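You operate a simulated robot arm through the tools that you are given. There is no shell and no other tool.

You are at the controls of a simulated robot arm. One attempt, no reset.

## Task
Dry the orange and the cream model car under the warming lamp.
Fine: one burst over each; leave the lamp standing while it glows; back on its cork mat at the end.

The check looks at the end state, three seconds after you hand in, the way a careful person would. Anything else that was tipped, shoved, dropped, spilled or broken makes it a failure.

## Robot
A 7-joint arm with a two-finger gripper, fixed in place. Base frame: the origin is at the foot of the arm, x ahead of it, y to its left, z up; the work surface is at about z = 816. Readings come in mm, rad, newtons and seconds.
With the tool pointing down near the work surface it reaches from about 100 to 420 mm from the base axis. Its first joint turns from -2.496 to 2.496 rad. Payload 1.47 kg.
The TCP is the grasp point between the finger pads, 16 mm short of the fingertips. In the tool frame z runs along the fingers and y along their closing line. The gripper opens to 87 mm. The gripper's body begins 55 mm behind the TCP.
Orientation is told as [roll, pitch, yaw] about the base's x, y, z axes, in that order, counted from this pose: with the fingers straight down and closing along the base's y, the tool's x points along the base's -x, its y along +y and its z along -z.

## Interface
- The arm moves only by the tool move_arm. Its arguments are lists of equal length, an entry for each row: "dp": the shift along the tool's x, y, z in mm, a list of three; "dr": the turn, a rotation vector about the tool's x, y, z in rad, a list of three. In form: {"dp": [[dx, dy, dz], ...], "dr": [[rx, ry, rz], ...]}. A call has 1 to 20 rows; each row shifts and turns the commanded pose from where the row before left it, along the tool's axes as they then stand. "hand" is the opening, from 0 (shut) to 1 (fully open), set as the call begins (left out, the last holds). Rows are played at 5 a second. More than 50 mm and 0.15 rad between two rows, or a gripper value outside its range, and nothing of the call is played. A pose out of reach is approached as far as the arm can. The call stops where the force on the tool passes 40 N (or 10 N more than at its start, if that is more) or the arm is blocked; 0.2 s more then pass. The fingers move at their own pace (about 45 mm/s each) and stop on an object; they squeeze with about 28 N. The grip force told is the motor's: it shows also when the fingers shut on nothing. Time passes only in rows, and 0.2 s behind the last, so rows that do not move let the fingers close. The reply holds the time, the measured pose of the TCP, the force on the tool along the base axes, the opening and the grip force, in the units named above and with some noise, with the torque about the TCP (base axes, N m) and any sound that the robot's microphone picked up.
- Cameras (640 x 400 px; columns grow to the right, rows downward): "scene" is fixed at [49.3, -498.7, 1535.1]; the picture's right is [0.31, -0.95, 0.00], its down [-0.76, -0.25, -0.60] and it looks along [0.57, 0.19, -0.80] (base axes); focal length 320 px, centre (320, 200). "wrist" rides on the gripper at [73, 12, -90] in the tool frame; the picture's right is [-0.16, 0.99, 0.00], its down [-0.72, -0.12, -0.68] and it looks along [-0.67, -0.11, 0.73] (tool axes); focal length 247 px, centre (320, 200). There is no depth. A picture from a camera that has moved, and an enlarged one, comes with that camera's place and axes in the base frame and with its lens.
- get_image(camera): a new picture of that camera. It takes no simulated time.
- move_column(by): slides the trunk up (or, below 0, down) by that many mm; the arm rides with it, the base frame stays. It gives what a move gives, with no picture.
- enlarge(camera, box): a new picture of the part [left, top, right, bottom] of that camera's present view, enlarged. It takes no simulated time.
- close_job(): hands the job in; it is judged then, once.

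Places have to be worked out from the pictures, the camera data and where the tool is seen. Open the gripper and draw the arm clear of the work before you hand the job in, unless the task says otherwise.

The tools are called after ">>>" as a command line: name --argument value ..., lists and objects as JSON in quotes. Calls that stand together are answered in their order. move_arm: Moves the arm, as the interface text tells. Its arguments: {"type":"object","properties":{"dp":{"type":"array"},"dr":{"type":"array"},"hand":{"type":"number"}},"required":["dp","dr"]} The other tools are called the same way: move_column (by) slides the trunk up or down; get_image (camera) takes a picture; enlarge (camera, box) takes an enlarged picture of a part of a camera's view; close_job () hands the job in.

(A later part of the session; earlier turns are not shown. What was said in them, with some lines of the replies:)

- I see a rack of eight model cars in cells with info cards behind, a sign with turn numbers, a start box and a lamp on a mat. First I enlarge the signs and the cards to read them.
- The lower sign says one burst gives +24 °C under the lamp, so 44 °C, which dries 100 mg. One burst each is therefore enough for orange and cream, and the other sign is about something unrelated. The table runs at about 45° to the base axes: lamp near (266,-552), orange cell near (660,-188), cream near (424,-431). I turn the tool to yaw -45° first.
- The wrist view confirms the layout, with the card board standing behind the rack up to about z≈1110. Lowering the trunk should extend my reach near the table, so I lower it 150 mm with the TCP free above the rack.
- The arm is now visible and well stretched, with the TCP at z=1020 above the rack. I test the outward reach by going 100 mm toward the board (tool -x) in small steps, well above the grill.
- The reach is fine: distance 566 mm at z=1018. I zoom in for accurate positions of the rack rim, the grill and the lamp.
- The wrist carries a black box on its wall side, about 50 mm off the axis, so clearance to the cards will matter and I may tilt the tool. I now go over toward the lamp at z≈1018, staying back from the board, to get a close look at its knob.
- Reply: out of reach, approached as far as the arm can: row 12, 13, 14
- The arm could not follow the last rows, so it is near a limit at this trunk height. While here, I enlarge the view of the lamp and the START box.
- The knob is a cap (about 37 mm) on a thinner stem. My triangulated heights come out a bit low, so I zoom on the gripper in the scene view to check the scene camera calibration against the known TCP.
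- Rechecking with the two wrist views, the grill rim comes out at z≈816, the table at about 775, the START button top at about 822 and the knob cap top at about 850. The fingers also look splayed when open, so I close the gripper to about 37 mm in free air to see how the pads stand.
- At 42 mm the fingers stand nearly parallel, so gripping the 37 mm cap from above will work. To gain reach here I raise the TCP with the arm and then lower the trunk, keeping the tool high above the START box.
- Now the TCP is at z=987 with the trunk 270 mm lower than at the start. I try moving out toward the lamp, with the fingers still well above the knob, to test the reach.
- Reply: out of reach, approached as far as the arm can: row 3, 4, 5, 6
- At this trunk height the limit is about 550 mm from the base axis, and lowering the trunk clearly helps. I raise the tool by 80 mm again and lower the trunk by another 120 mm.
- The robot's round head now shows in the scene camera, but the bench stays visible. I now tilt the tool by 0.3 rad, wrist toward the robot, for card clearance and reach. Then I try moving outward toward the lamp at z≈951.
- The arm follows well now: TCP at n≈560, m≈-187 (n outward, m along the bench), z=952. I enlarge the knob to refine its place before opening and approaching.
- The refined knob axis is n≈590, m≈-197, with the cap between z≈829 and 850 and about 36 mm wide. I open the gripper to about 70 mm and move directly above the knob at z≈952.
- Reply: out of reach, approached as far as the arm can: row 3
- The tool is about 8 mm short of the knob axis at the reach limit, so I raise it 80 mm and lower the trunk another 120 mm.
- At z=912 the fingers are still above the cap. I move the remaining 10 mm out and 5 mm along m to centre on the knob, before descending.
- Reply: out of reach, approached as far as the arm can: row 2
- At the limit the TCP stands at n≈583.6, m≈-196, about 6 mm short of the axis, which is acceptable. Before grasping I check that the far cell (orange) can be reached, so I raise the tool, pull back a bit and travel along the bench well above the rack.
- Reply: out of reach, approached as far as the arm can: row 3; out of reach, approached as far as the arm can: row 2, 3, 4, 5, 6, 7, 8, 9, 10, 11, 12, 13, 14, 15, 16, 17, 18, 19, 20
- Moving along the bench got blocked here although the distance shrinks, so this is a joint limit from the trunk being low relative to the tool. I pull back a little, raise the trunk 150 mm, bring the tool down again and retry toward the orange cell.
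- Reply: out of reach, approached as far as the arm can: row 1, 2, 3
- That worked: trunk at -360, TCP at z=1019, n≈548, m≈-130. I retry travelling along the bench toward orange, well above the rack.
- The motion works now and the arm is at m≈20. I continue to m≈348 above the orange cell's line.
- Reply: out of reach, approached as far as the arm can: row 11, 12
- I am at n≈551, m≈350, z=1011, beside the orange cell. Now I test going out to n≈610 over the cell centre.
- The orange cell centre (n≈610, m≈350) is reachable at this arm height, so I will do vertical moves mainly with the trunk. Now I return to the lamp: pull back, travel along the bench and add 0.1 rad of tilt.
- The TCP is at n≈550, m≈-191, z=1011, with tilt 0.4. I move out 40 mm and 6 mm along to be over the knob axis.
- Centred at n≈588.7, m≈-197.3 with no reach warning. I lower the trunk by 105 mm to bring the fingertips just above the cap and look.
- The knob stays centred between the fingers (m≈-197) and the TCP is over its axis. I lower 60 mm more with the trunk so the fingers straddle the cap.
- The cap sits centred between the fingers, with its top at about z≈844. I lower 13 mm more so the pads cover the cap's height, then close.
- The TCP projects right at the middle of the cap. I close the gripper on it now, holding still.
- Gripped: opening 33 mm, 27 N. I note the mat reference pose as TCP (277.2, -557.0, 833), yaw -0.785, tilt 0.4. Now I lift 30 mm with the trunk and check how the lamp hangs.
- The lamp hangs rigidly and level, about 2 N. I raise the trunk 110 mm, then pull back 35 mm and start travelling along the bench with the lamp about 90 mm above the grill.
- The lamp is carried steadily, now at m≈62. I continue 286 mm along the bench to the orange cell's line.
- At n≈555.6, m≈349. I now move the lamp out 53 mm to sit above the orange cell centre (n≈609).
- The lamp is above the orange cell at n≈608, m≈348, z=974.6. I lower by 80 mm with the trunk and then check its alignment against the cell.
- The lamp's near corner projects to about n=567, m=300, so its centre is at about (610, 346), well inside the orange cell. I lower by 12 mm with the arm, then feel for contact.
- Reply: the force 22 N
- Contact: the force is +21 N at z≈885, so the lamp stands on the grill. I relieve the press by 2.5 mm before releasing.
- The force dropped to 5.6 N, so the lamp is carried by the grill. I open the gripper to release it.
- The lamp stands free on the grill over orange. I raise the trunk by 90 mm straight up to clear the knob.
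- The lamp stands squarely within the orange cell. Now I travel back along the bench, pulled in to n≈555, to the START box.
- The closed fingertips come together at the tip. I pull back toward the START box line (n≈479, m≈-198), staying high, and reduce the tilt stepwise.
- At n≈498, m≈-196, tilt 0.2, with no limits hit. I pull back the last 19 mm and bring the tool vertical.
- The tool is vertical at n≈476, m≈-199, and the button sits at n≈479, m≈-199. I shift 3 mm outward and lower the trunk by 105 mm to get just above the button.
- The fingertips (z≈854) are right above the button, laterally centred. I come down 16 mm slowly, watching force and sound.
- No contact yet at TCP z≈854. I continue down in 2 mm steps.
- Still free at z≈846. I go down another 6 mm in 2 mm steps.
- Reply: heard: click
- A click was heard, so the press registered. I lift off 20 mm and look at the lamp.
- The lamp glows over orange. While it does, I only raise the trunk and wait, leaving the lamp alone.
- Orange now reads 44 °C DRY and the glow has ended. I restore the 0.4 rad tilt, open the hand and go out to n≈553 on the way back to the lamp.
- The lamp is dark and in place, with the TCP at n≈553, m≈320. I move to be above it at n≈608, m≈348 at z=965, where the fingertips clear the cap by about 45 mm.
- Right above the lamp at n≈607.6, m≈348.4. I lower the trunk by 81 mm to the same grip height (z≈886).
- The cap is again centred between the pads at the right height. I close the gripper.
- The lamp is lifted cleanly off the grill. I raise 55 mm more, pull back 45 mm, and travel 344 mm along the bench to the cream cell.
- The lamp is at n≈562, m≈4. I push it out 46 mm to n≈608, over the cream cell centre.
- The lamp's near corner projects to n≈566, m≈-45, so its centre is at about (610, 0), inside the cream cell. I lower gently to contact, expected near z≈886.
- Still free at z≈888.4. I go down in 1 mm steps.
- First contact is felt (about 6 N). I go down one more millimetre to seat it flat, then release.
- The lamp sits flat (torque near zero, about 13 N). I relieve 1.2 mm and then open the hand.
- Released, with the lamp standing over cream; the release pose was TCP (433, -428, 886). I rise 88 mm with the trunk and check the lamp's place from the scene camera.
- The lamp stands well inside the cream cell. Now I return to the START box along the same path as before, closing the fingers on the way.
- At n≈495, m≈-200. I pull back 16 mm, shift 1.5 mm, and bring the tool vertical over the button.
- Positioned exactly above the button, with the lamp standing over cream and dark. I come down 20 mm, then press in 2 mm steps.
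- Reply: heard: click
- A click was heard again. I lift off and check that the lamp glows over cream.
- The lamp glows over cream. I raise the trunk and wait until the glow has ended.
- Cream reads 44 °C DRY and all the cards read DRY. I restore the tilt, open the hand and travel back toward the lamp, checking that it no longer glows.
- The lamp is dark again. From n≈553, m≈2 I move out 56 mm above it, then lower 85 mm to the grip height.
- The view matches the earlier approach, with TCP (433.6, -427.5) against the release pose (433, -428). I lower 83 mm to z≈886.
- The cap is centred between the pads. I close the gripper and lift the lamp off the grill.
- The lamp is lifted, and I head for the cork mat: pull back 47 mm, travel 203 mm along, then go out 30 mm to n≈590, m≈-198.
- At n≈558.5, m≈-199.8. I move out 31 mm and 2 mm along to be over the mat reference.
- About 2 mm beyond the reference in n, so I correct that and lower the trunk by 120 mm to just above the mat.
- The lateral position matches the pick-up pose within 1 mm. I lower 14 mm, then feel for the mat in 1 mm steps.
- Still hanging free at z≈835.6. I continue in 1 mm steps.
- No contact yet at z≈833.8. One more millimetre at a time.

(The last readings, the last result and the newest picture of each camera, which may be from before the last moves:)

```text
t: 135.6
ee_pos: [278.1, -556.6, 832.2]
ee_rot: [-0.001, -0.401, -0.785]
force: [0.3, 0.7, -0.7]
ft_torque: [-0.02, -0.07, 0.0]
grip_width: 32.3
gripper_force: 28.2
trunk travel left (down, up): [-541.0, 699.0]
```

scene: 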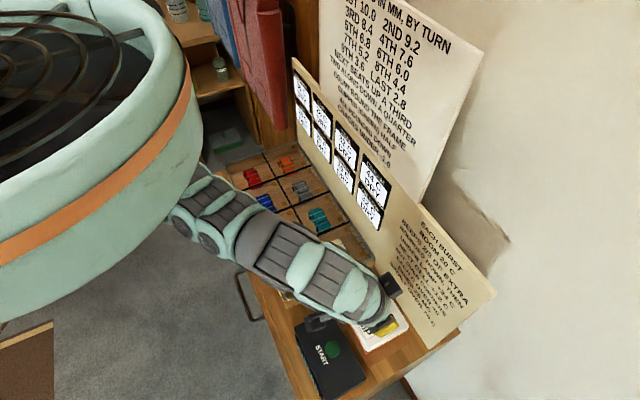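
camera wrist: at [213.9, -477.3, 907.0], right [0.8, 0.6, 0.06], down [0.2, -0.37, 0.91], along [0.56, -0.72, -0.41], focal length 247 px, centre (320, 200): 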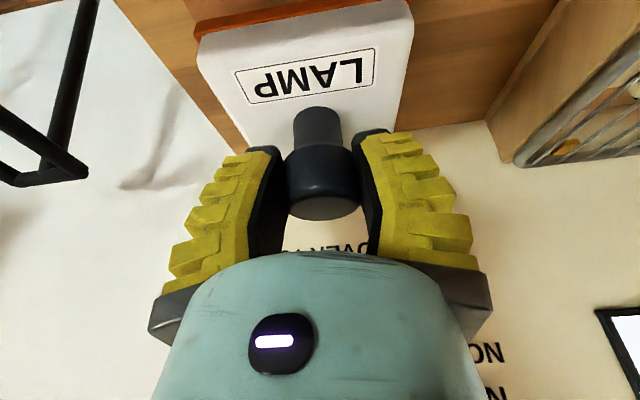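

The weight starts to come off (force -0.7 N), so the lamp touches the mat. One more millimetre to seat it.

>>> move_arm --dp '[[0.39, 0, 0.92], [0, 0, 0]]' --dr '[[0, 0, 0], [0, 0, 0]]'

>>> enlarge --camera "scene" --box '[330, 270, 450, 370]'

```text
t: 136.2
ee_pos: [278.2, -556.5, 833.0]
ee_rot: [-0.001, -0.401, -0.784]
force: [1.3, 0.5, -0.8]
ft_torque: [-0.05, -0.09, 0.03]
grip_width: 32.2
gripper_force: 27.9
trunk travel left (down, up): [-541.0, 699.0]
```

```text
4.00 times, centred on (390, 320) of scene
camera zoom: at [49.3, -498.7, 1535.1], right [0.31, -0.95, 0.0], down [-0.76, -0.25, -0.6], along [0.57, 0.19, -0.8], focal length 1279 px, centre (40, -280)
```

zoom: 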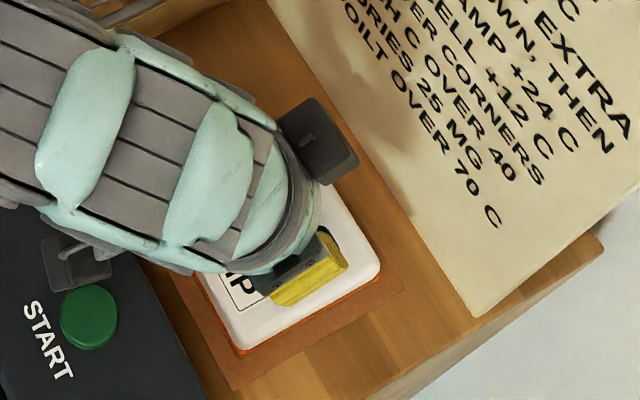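

The view matches the original placement, and the contact is light. I go one more millimetre before releasing.

>>> move_arm --dp '[[0.39, 0, 0.92], [0, 0, 0]]' --dr '[[0, 0, 0], [0, 0, 0]]'

```text
t: 136.8
ee_pos: [277.8, -557.1, 832.4]
ee_rot: [-0.002, -0.404, -0.786]
force: [0.5, 4.6, 13.4]
ft_torque: [0.09, 0.02, 0.06]
grip_width: 33.1
gripper_force: 28.1
trunk travel left (down, up): [-541.0, 699.0]
```

The lamp is now firmly seated on the mat (13 N, torque near zero). I relieve 1 mm and open the hand.

>>> move_arm --dp '[[-0.39, 0, -0.92], [0, 0, 0]]' --dr '[[0, 0, 0], [0, 0, 0]]'

>>> move_arm --dp '[[0, 0, 0], [0, 0, 0], [0, 0, 0], [0, 0, 0], [0, 0, 0]]' --dr '[[0, 0, 0], [0, 0, 0], [0, 0, 0], [0, 0, 0], [0, 0, 0]]' --hand 0.8

>>> get_image --camera "wrist"

```text
t: 137.4
ee_pos: [278.8, -556.5, 831.7]
ee_rot: [-0.002, -0.402, -0.785]
force: [0.6, 3.3, 14.3]
ft_torque: [0.01, -0.04, 0.01]
grip_width: 33.2
gripper_force: 28.6
trunk travel left (down, up): [-541.0, 699.0]
```

```text
t: 138.6
ee_pos: [278.2, -555.4, 830.5]
ee_rot: [0.001, -0.401, -0.785]
force: [0.1, -0.2, -0.3]
ft_torque: [-0.01, -0.01, 0.01]
grip_width: 73.2
gripper_force: 2.2
trunk travel left (down, up): [-541.0, 699.0]
```

```text
taken
camera wrist: at [213.3, -475.4, 885.1], right [0.8, 0.6, 0.06], down [0.2, -0.37, 0.91], along [0.56, -0.72, -0.41], focal length 247 px, centre (320, 200)
```

wrist: 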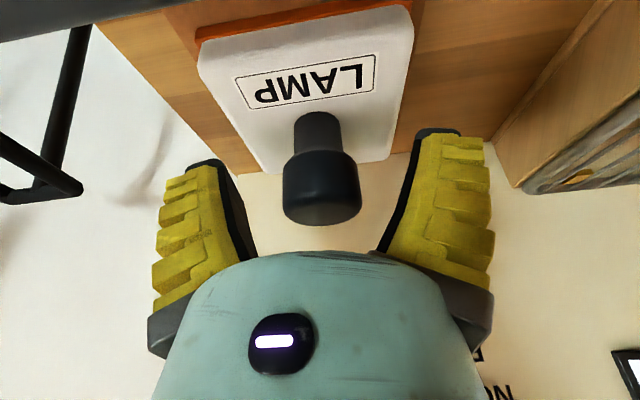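

Released on the mat with nothing touching. I raise the trunk by 140 mm straight up and look at the result.

>>> move_column --by 140

>>> get_image --camera "scene"

>>> get_image --camera "wrist"

```text
t: 140.2
ee_pos: [276.0, -554.5, 970.3]
ee_rot: [-0.001, -0.4, -0.785]
force: [0.1, 0.0, -0.4]
ft_torque: [-0.01, 0.01, -0.03]
grip_width: 72.9
gripper_force: 2.4
trunk travel left (down, up): [-681.0, 559.0]
```

```text
taken
```

scene: 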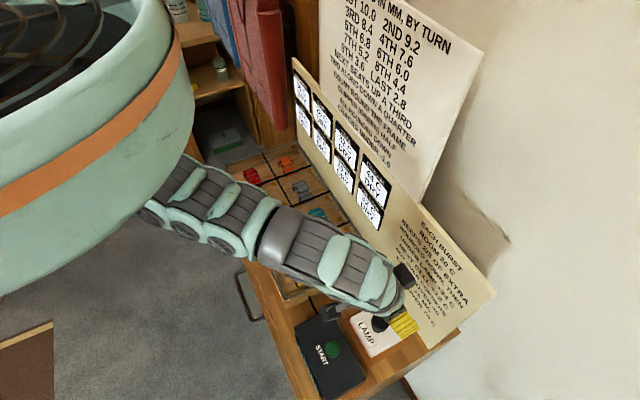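

```text
taken
camera wrist: at [213.0, -475.3, 1024.9], right [0.8, 0.6, 0.06], down [0.2, -0.37, 0.91], along [0.56, -0.72, -0.41], focal length 247 px, centre (320, 200)
```

wrist: 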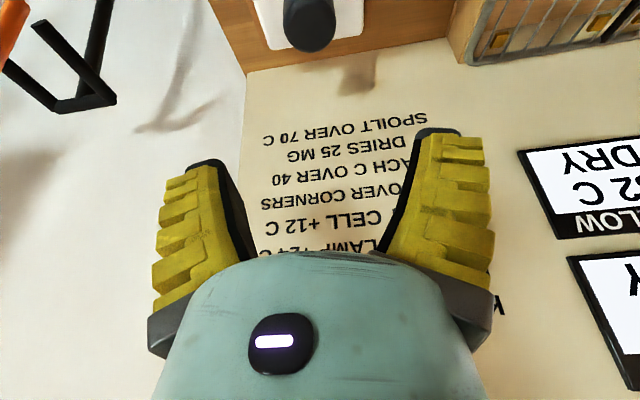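

Now I draw the arm clear: pull back about 85 mm and raise the trunk further, then inspect everything.

>>> move_arm --dp '[[13, 0, -5.5], [13, 0, -5.5], [13, 0, -5.5], [13, 0, -5.5], [13, 0, -5.5], [13, 0, -5.5]]' --dr '[[0, 0, 0], [0, 0, 0], [0, 0, 0], [0, 0, 0], [0, 0, 0], [0, 0, 0]]'

>>> move_column --by 150

>>> get_image --camera "scene"

>>> get_image --camera "wrist"

```text
t: 141.6
ee_pos: [218.1, -496.8, 969.4]
ee_rot: [-0.003, -0.398, -0.785]
force: [-0.3, -0.3, -0.2]
ft_torque: [-0.02, -0.01, 0.01]
grip_width: 73.2
gripper_force: 2.2
trunk travel left (down, up): [-681.0, 559.0]
```

```text
t: 143.4
ee_pos: [218.7, -496.9, 1119.5]
ee_rot: [-0.002, -0.398, -0.785]
force: [-0.1, -0.4, -0.6]
ft_torque: [0.02, 0.0, 0.01]
grip_width: 73.1
gripper_force: 2.7
trunk travel left (down, up): [-831.0, 409.0]
```

```text
taken
```

scene: 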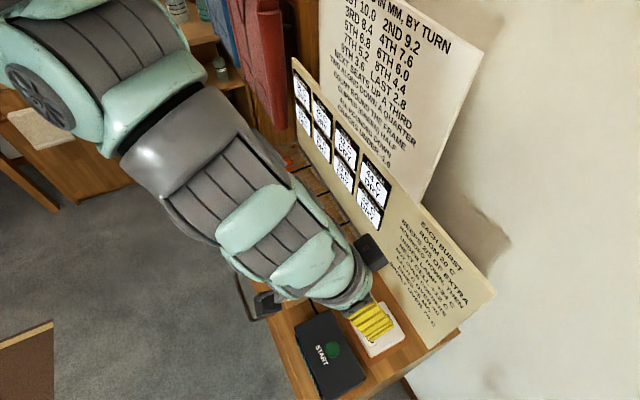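

```text
taken
camera wrist: at [154.5, -416.3, 1174.0], right [0.8, 0.6, 0.06], down [0.2, -0.37, 0.91], along [0.56, -0.71, -0.41], focal length 247 px, centre (320, 200)
```

wrist: 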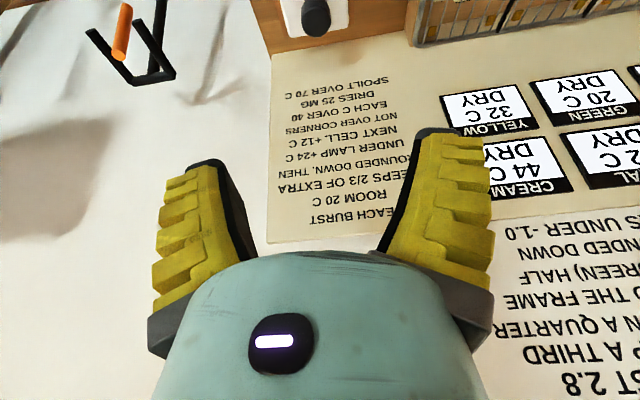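

I retreat further toward the robot and along the bench so the lamp and rack are unobstructed for a final look.

>>> move_arm --dp '[[8, 20, -3.4], [8, 20, -3.4], [8, 20, -3.4], [8, 20, -3.4], [8, 20, -3.4], [0, 25, 0], [0, 25, 0], [0, 25, 0]]' --dr '[[0, 0.1, 0], [0, 0.1, 0], [0, 0.1, 0], [0, 0.1, 0], [0, 0, 0], [0, 0, 0], [0, 0, 0], [0, 0, 0]]'

>>> get_image --camera "scene"

>>> enlarge --camera "scene" --box '[330, 290, 430, 370]'

>>> get_image --camera "wrist"

```text
t: 144.3
ee_pos: [335.3, -429.5, 1106.6]
ee_rot: [0.004, -0.055, -0.579]
force: [0.2, -0.3, -0.5]
ft_torque: [0.01, 0.0, 0.04]
grip_width: 73.3
gripper_force: 2.5
out of reach, approached as far as the arm can: row 1, 2
trunk travel left (down, up): [-831.0, 409.0]
stopped in row 4: the arm was blocked; the commanded pose is now the measured one
```

```text
taken
```

scene: 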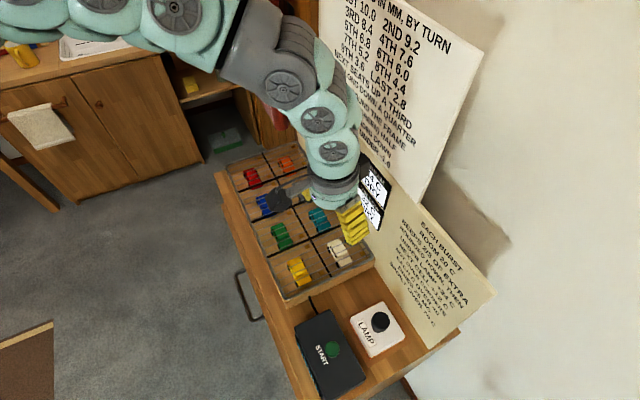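

```text
5.00 times, centred on (380, 330) of scene
camera zoom: at [49.3, -498.7, 1535.1], right [0.31, -0.95, 0.0], down [-0.76, -0.25, -0.6], along [0.57, 0.19, -0.8], focal length 1599 px, centre (20, -450)
```

zoom: 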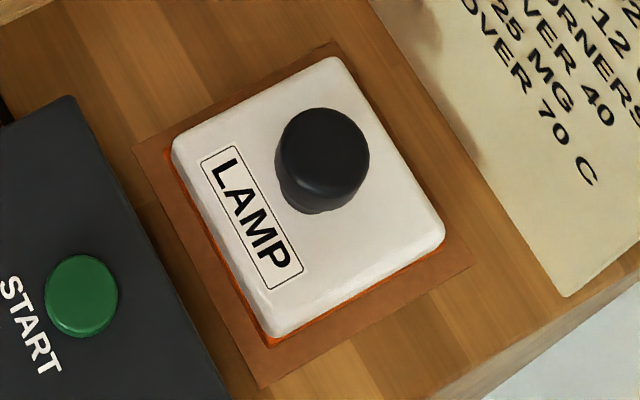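

```text
taken
camera wrist: at [276.1, -378.2, 1192.9], right [0.67, 0.74, 0.01], down [0.51, -0.48, 0.72], along [0.54, -0.48, -0.7], focal length 247 px, centre (320, 200)
```

wrist: 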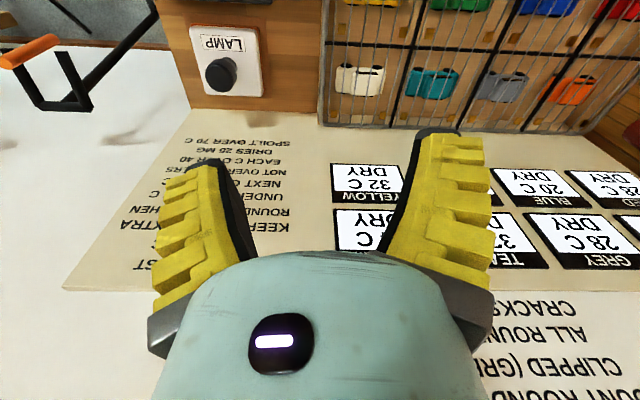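

The lamp is back on its mat exactly as at the start. But the arm swung into another posture and reported being blocked, so I stop and inspect before moving on.

>>> enlarge --camera "scene" --box '[200, 0, 420, 240]'

>>> enlarge --camera "scene" --box '[280, 100, 420, 260]'

>>> enlarge --camera "wrist" --box '[160, 0, 640, 300]'

```text
1.67 times, centred on (310, 120) of scene
camera zoom: at [49.3, -498.7, 1535.1], right [0.31, -0.95, 0.0], down [-0.76, -0.25, -0.6], along [0.57, 0.19, -0.8], focal length 533 px, centre (337, 333)
```

zoom: 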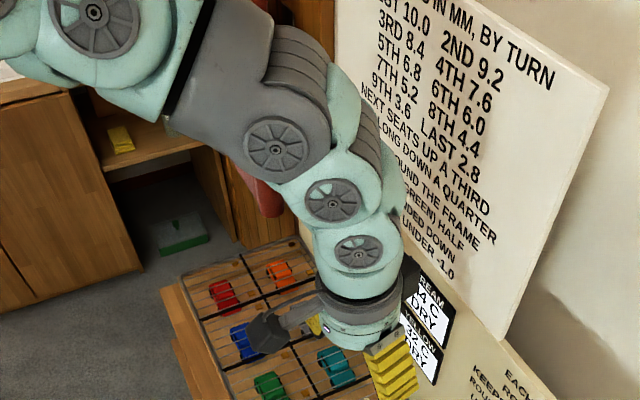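

```text
2.50 times, centred on (350, 180) of scene
camera zoom: at [49.3, -498.7, 1535.1], right [0.31, -0.95, 0.0], down [-0.76, -0.25, -0.6], along [0.57, 0.19, -0.8], focal length 800 px, centre (245, 250)
```

zoom: 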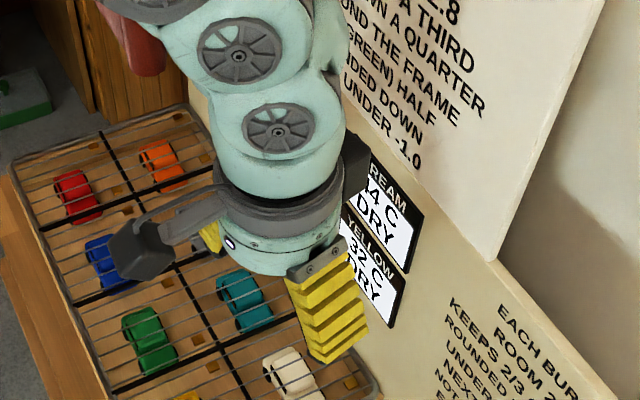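

```text
1.33 times, centred on (400, 150) of wrist
camera zoom: at [276.1, -378.2, 1192.9], right [0.67, 0.74, 0.01], down [0.51, -0.48, 0.72], along [0.54, -0.48, -0.7], focal length 329 px, centre (213, 267)
```

zoom: 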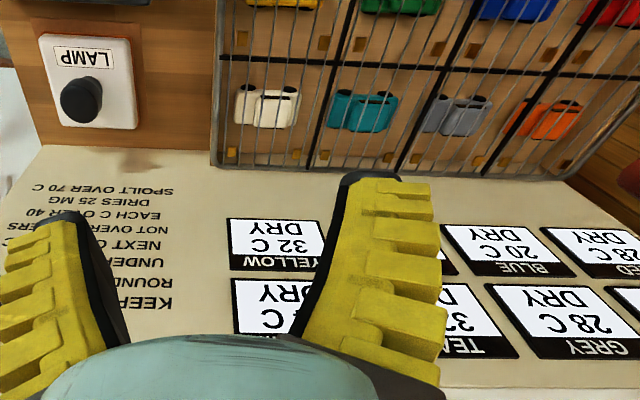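

Nothing looks displaced: the lamp, cars, rack, boards and cards are all in place, and the tool force is zero. The block seems to be just a posture change of the arm. I draw the gripper back gently toward the robot in small steps.

>>> move_arm --dp '[[10, 0, 0], [10, 0, 0], [10, 0, 0], [10, 0, 0], [10, 0, 0]]' --dr '[[0, 0, 0], [0, 0, 0], [0, 0, 0], [0, 0, 0], [0, 0, 0]]'

>>> get_image --camera "scene"

```text
t: 145.0
ee_pos: [385.7, -403.4, 1103.6]
ee_rot: [0.01, -0.056, -0.419]
force: [-0.3, 0.1, -0.2]
ft_torque: [0.02, 0.04, 0.01]
grip_width: 73.2
gripper_force: 2.8
out of reach, approached as far as the arm can: row 2, 3
trunk travel left (down, up): [-831.0, 409.0]
stopped in row 3: the arm was blocked; the commanded pose is now the measured one
```

```text
taken
```

scene: 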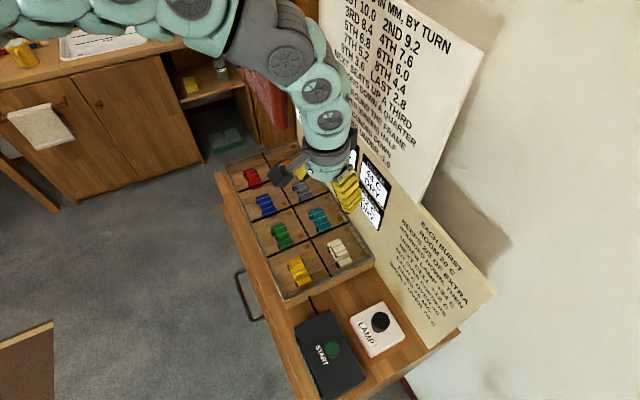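

The arm cannot fold inward at this height and swings sideways instead, so I stop lateral moves. The gripper is open, touches nothing and is 290 mm above the rack, so I simply raise the trunk straight up by 190 mm to be well clear.

>>> move_column --by 190

>>> get_image --camera "scene"

>>> get_image --camera "wrist"

```text
t: 147.1
ee_pos: [385.7, -402.2, 1293.1]
ee_rot: [0.011, -0.055, -0.419]
force: [-0.2, 0.3, -0.3]
ft_torque: [0.02, -0.02, -0.04]
grip_width: 73.2
gripper_force: 2.5
trunk travel left (down, up): [-1021.0, 219.0]
```

```text
taken
```

scene: 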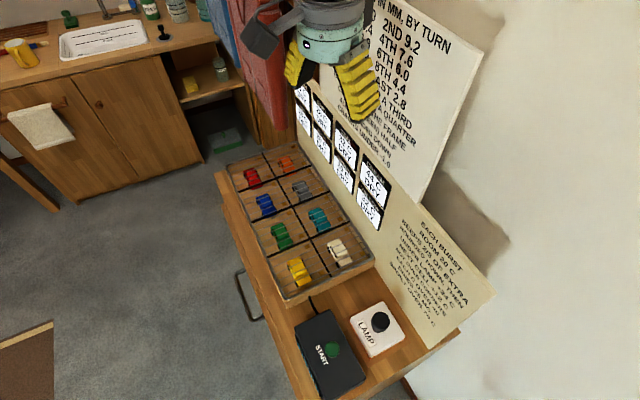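

```text
taken
camera wrist: at [318.9, -361.7, 1379.0], right [0.55, 0.84, 0.02], down [0.58, -0.39, 0.72], along [0.61, -0.38, -0.7], focal length 247 px, centre (320, 200)
```

wrist: 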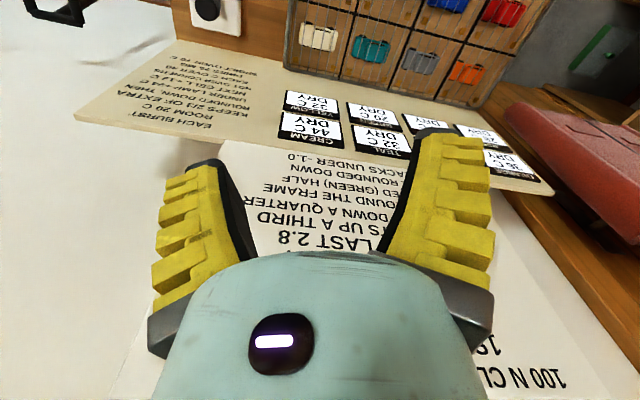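

The whole bench is now visible. I do a last close inspection of the rack, cards, lamp and START box.

>>> enlarge --camera "scene" --box '[280, 80, 400, 240]'

>>> enlarge --camera "scene" --box '[280, 280, 440, 400]'

>>> enlarge --camera "scene" --box '[210, 130, 390, 310]'

```text
2.50 times, centred on (340, 160) of scene
camera zoom: at [49.3, -498.7, 1535.1], right [0.31, -0.95, 0.0], down [-0.76, -0.25, -0.6], along [0.57, 0.19, -0.8], focal length 800 px, centre (270, 300)
```

zoom: 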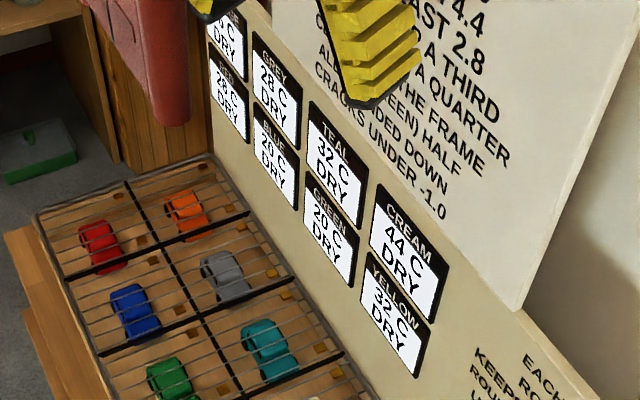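

```text
3.33 times, centred on (360, 340) of scene
camera zoom: at [49.3, -498.7, 1535.1], right [0.31, -0.95, 0.0], down [-0.76, -0.25, -0.6], along [0.57, 0.19, -0.8], focal length 1066 px, centre (187, -267)
```

zoom: 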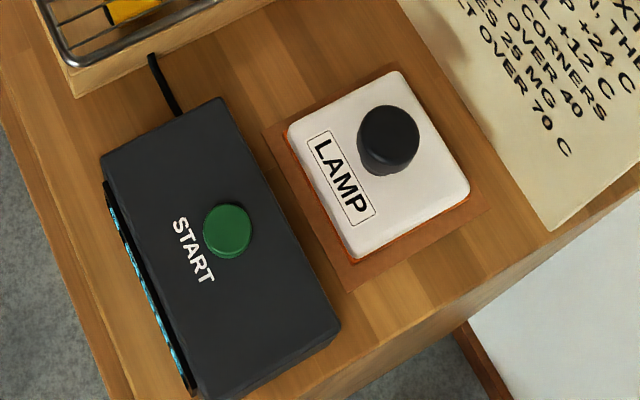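

```text
2.22 times, centred on (300, 220) of scene
camera zoom: at [49.3, -498.7, 1535.1], right [0.31, -0.95, 0.0], down [-0.76, -0.25, -0.6], along [0.57, 0.19, -0.8], focal length 711 px, centre (364, 156)
```

zoom: 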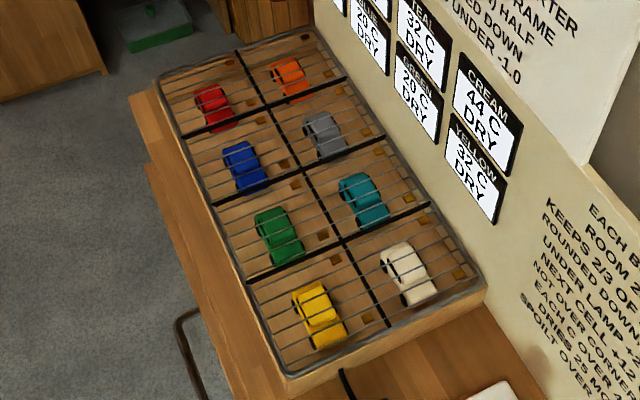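

Orange and cream are dry after one burst each and no car went over 70 °C. The lamp is dark and back on its cork mat, nothing else has moved, and the arm is clear with the hand open. I hand the job in.

>>> close_job

```text
The job is handed in.
```

The orange and the cream car are both dry after one burst each, and I've handed the job in. All eight cards read DRY, and none was near the 70 °C limit: the highest reading was 44 °C, on each car under its burst.

- **Lamp:** it stood untouched on the rack during each burst, and I only moved it once the glow had ended. It is back on its cork mat in the same spot as at the start.
- **Everything else:** the final pictures show the rack, the cars, the START box and the signs where they were.
- **Arm:** while drawing back at the end, it twice reported being blocked and swung into another posture above the rack. The tool read no contact force and nothing looked displaced. I stopped moving it sideways and raised it straight up. It is now well above the bench with the gripper open.
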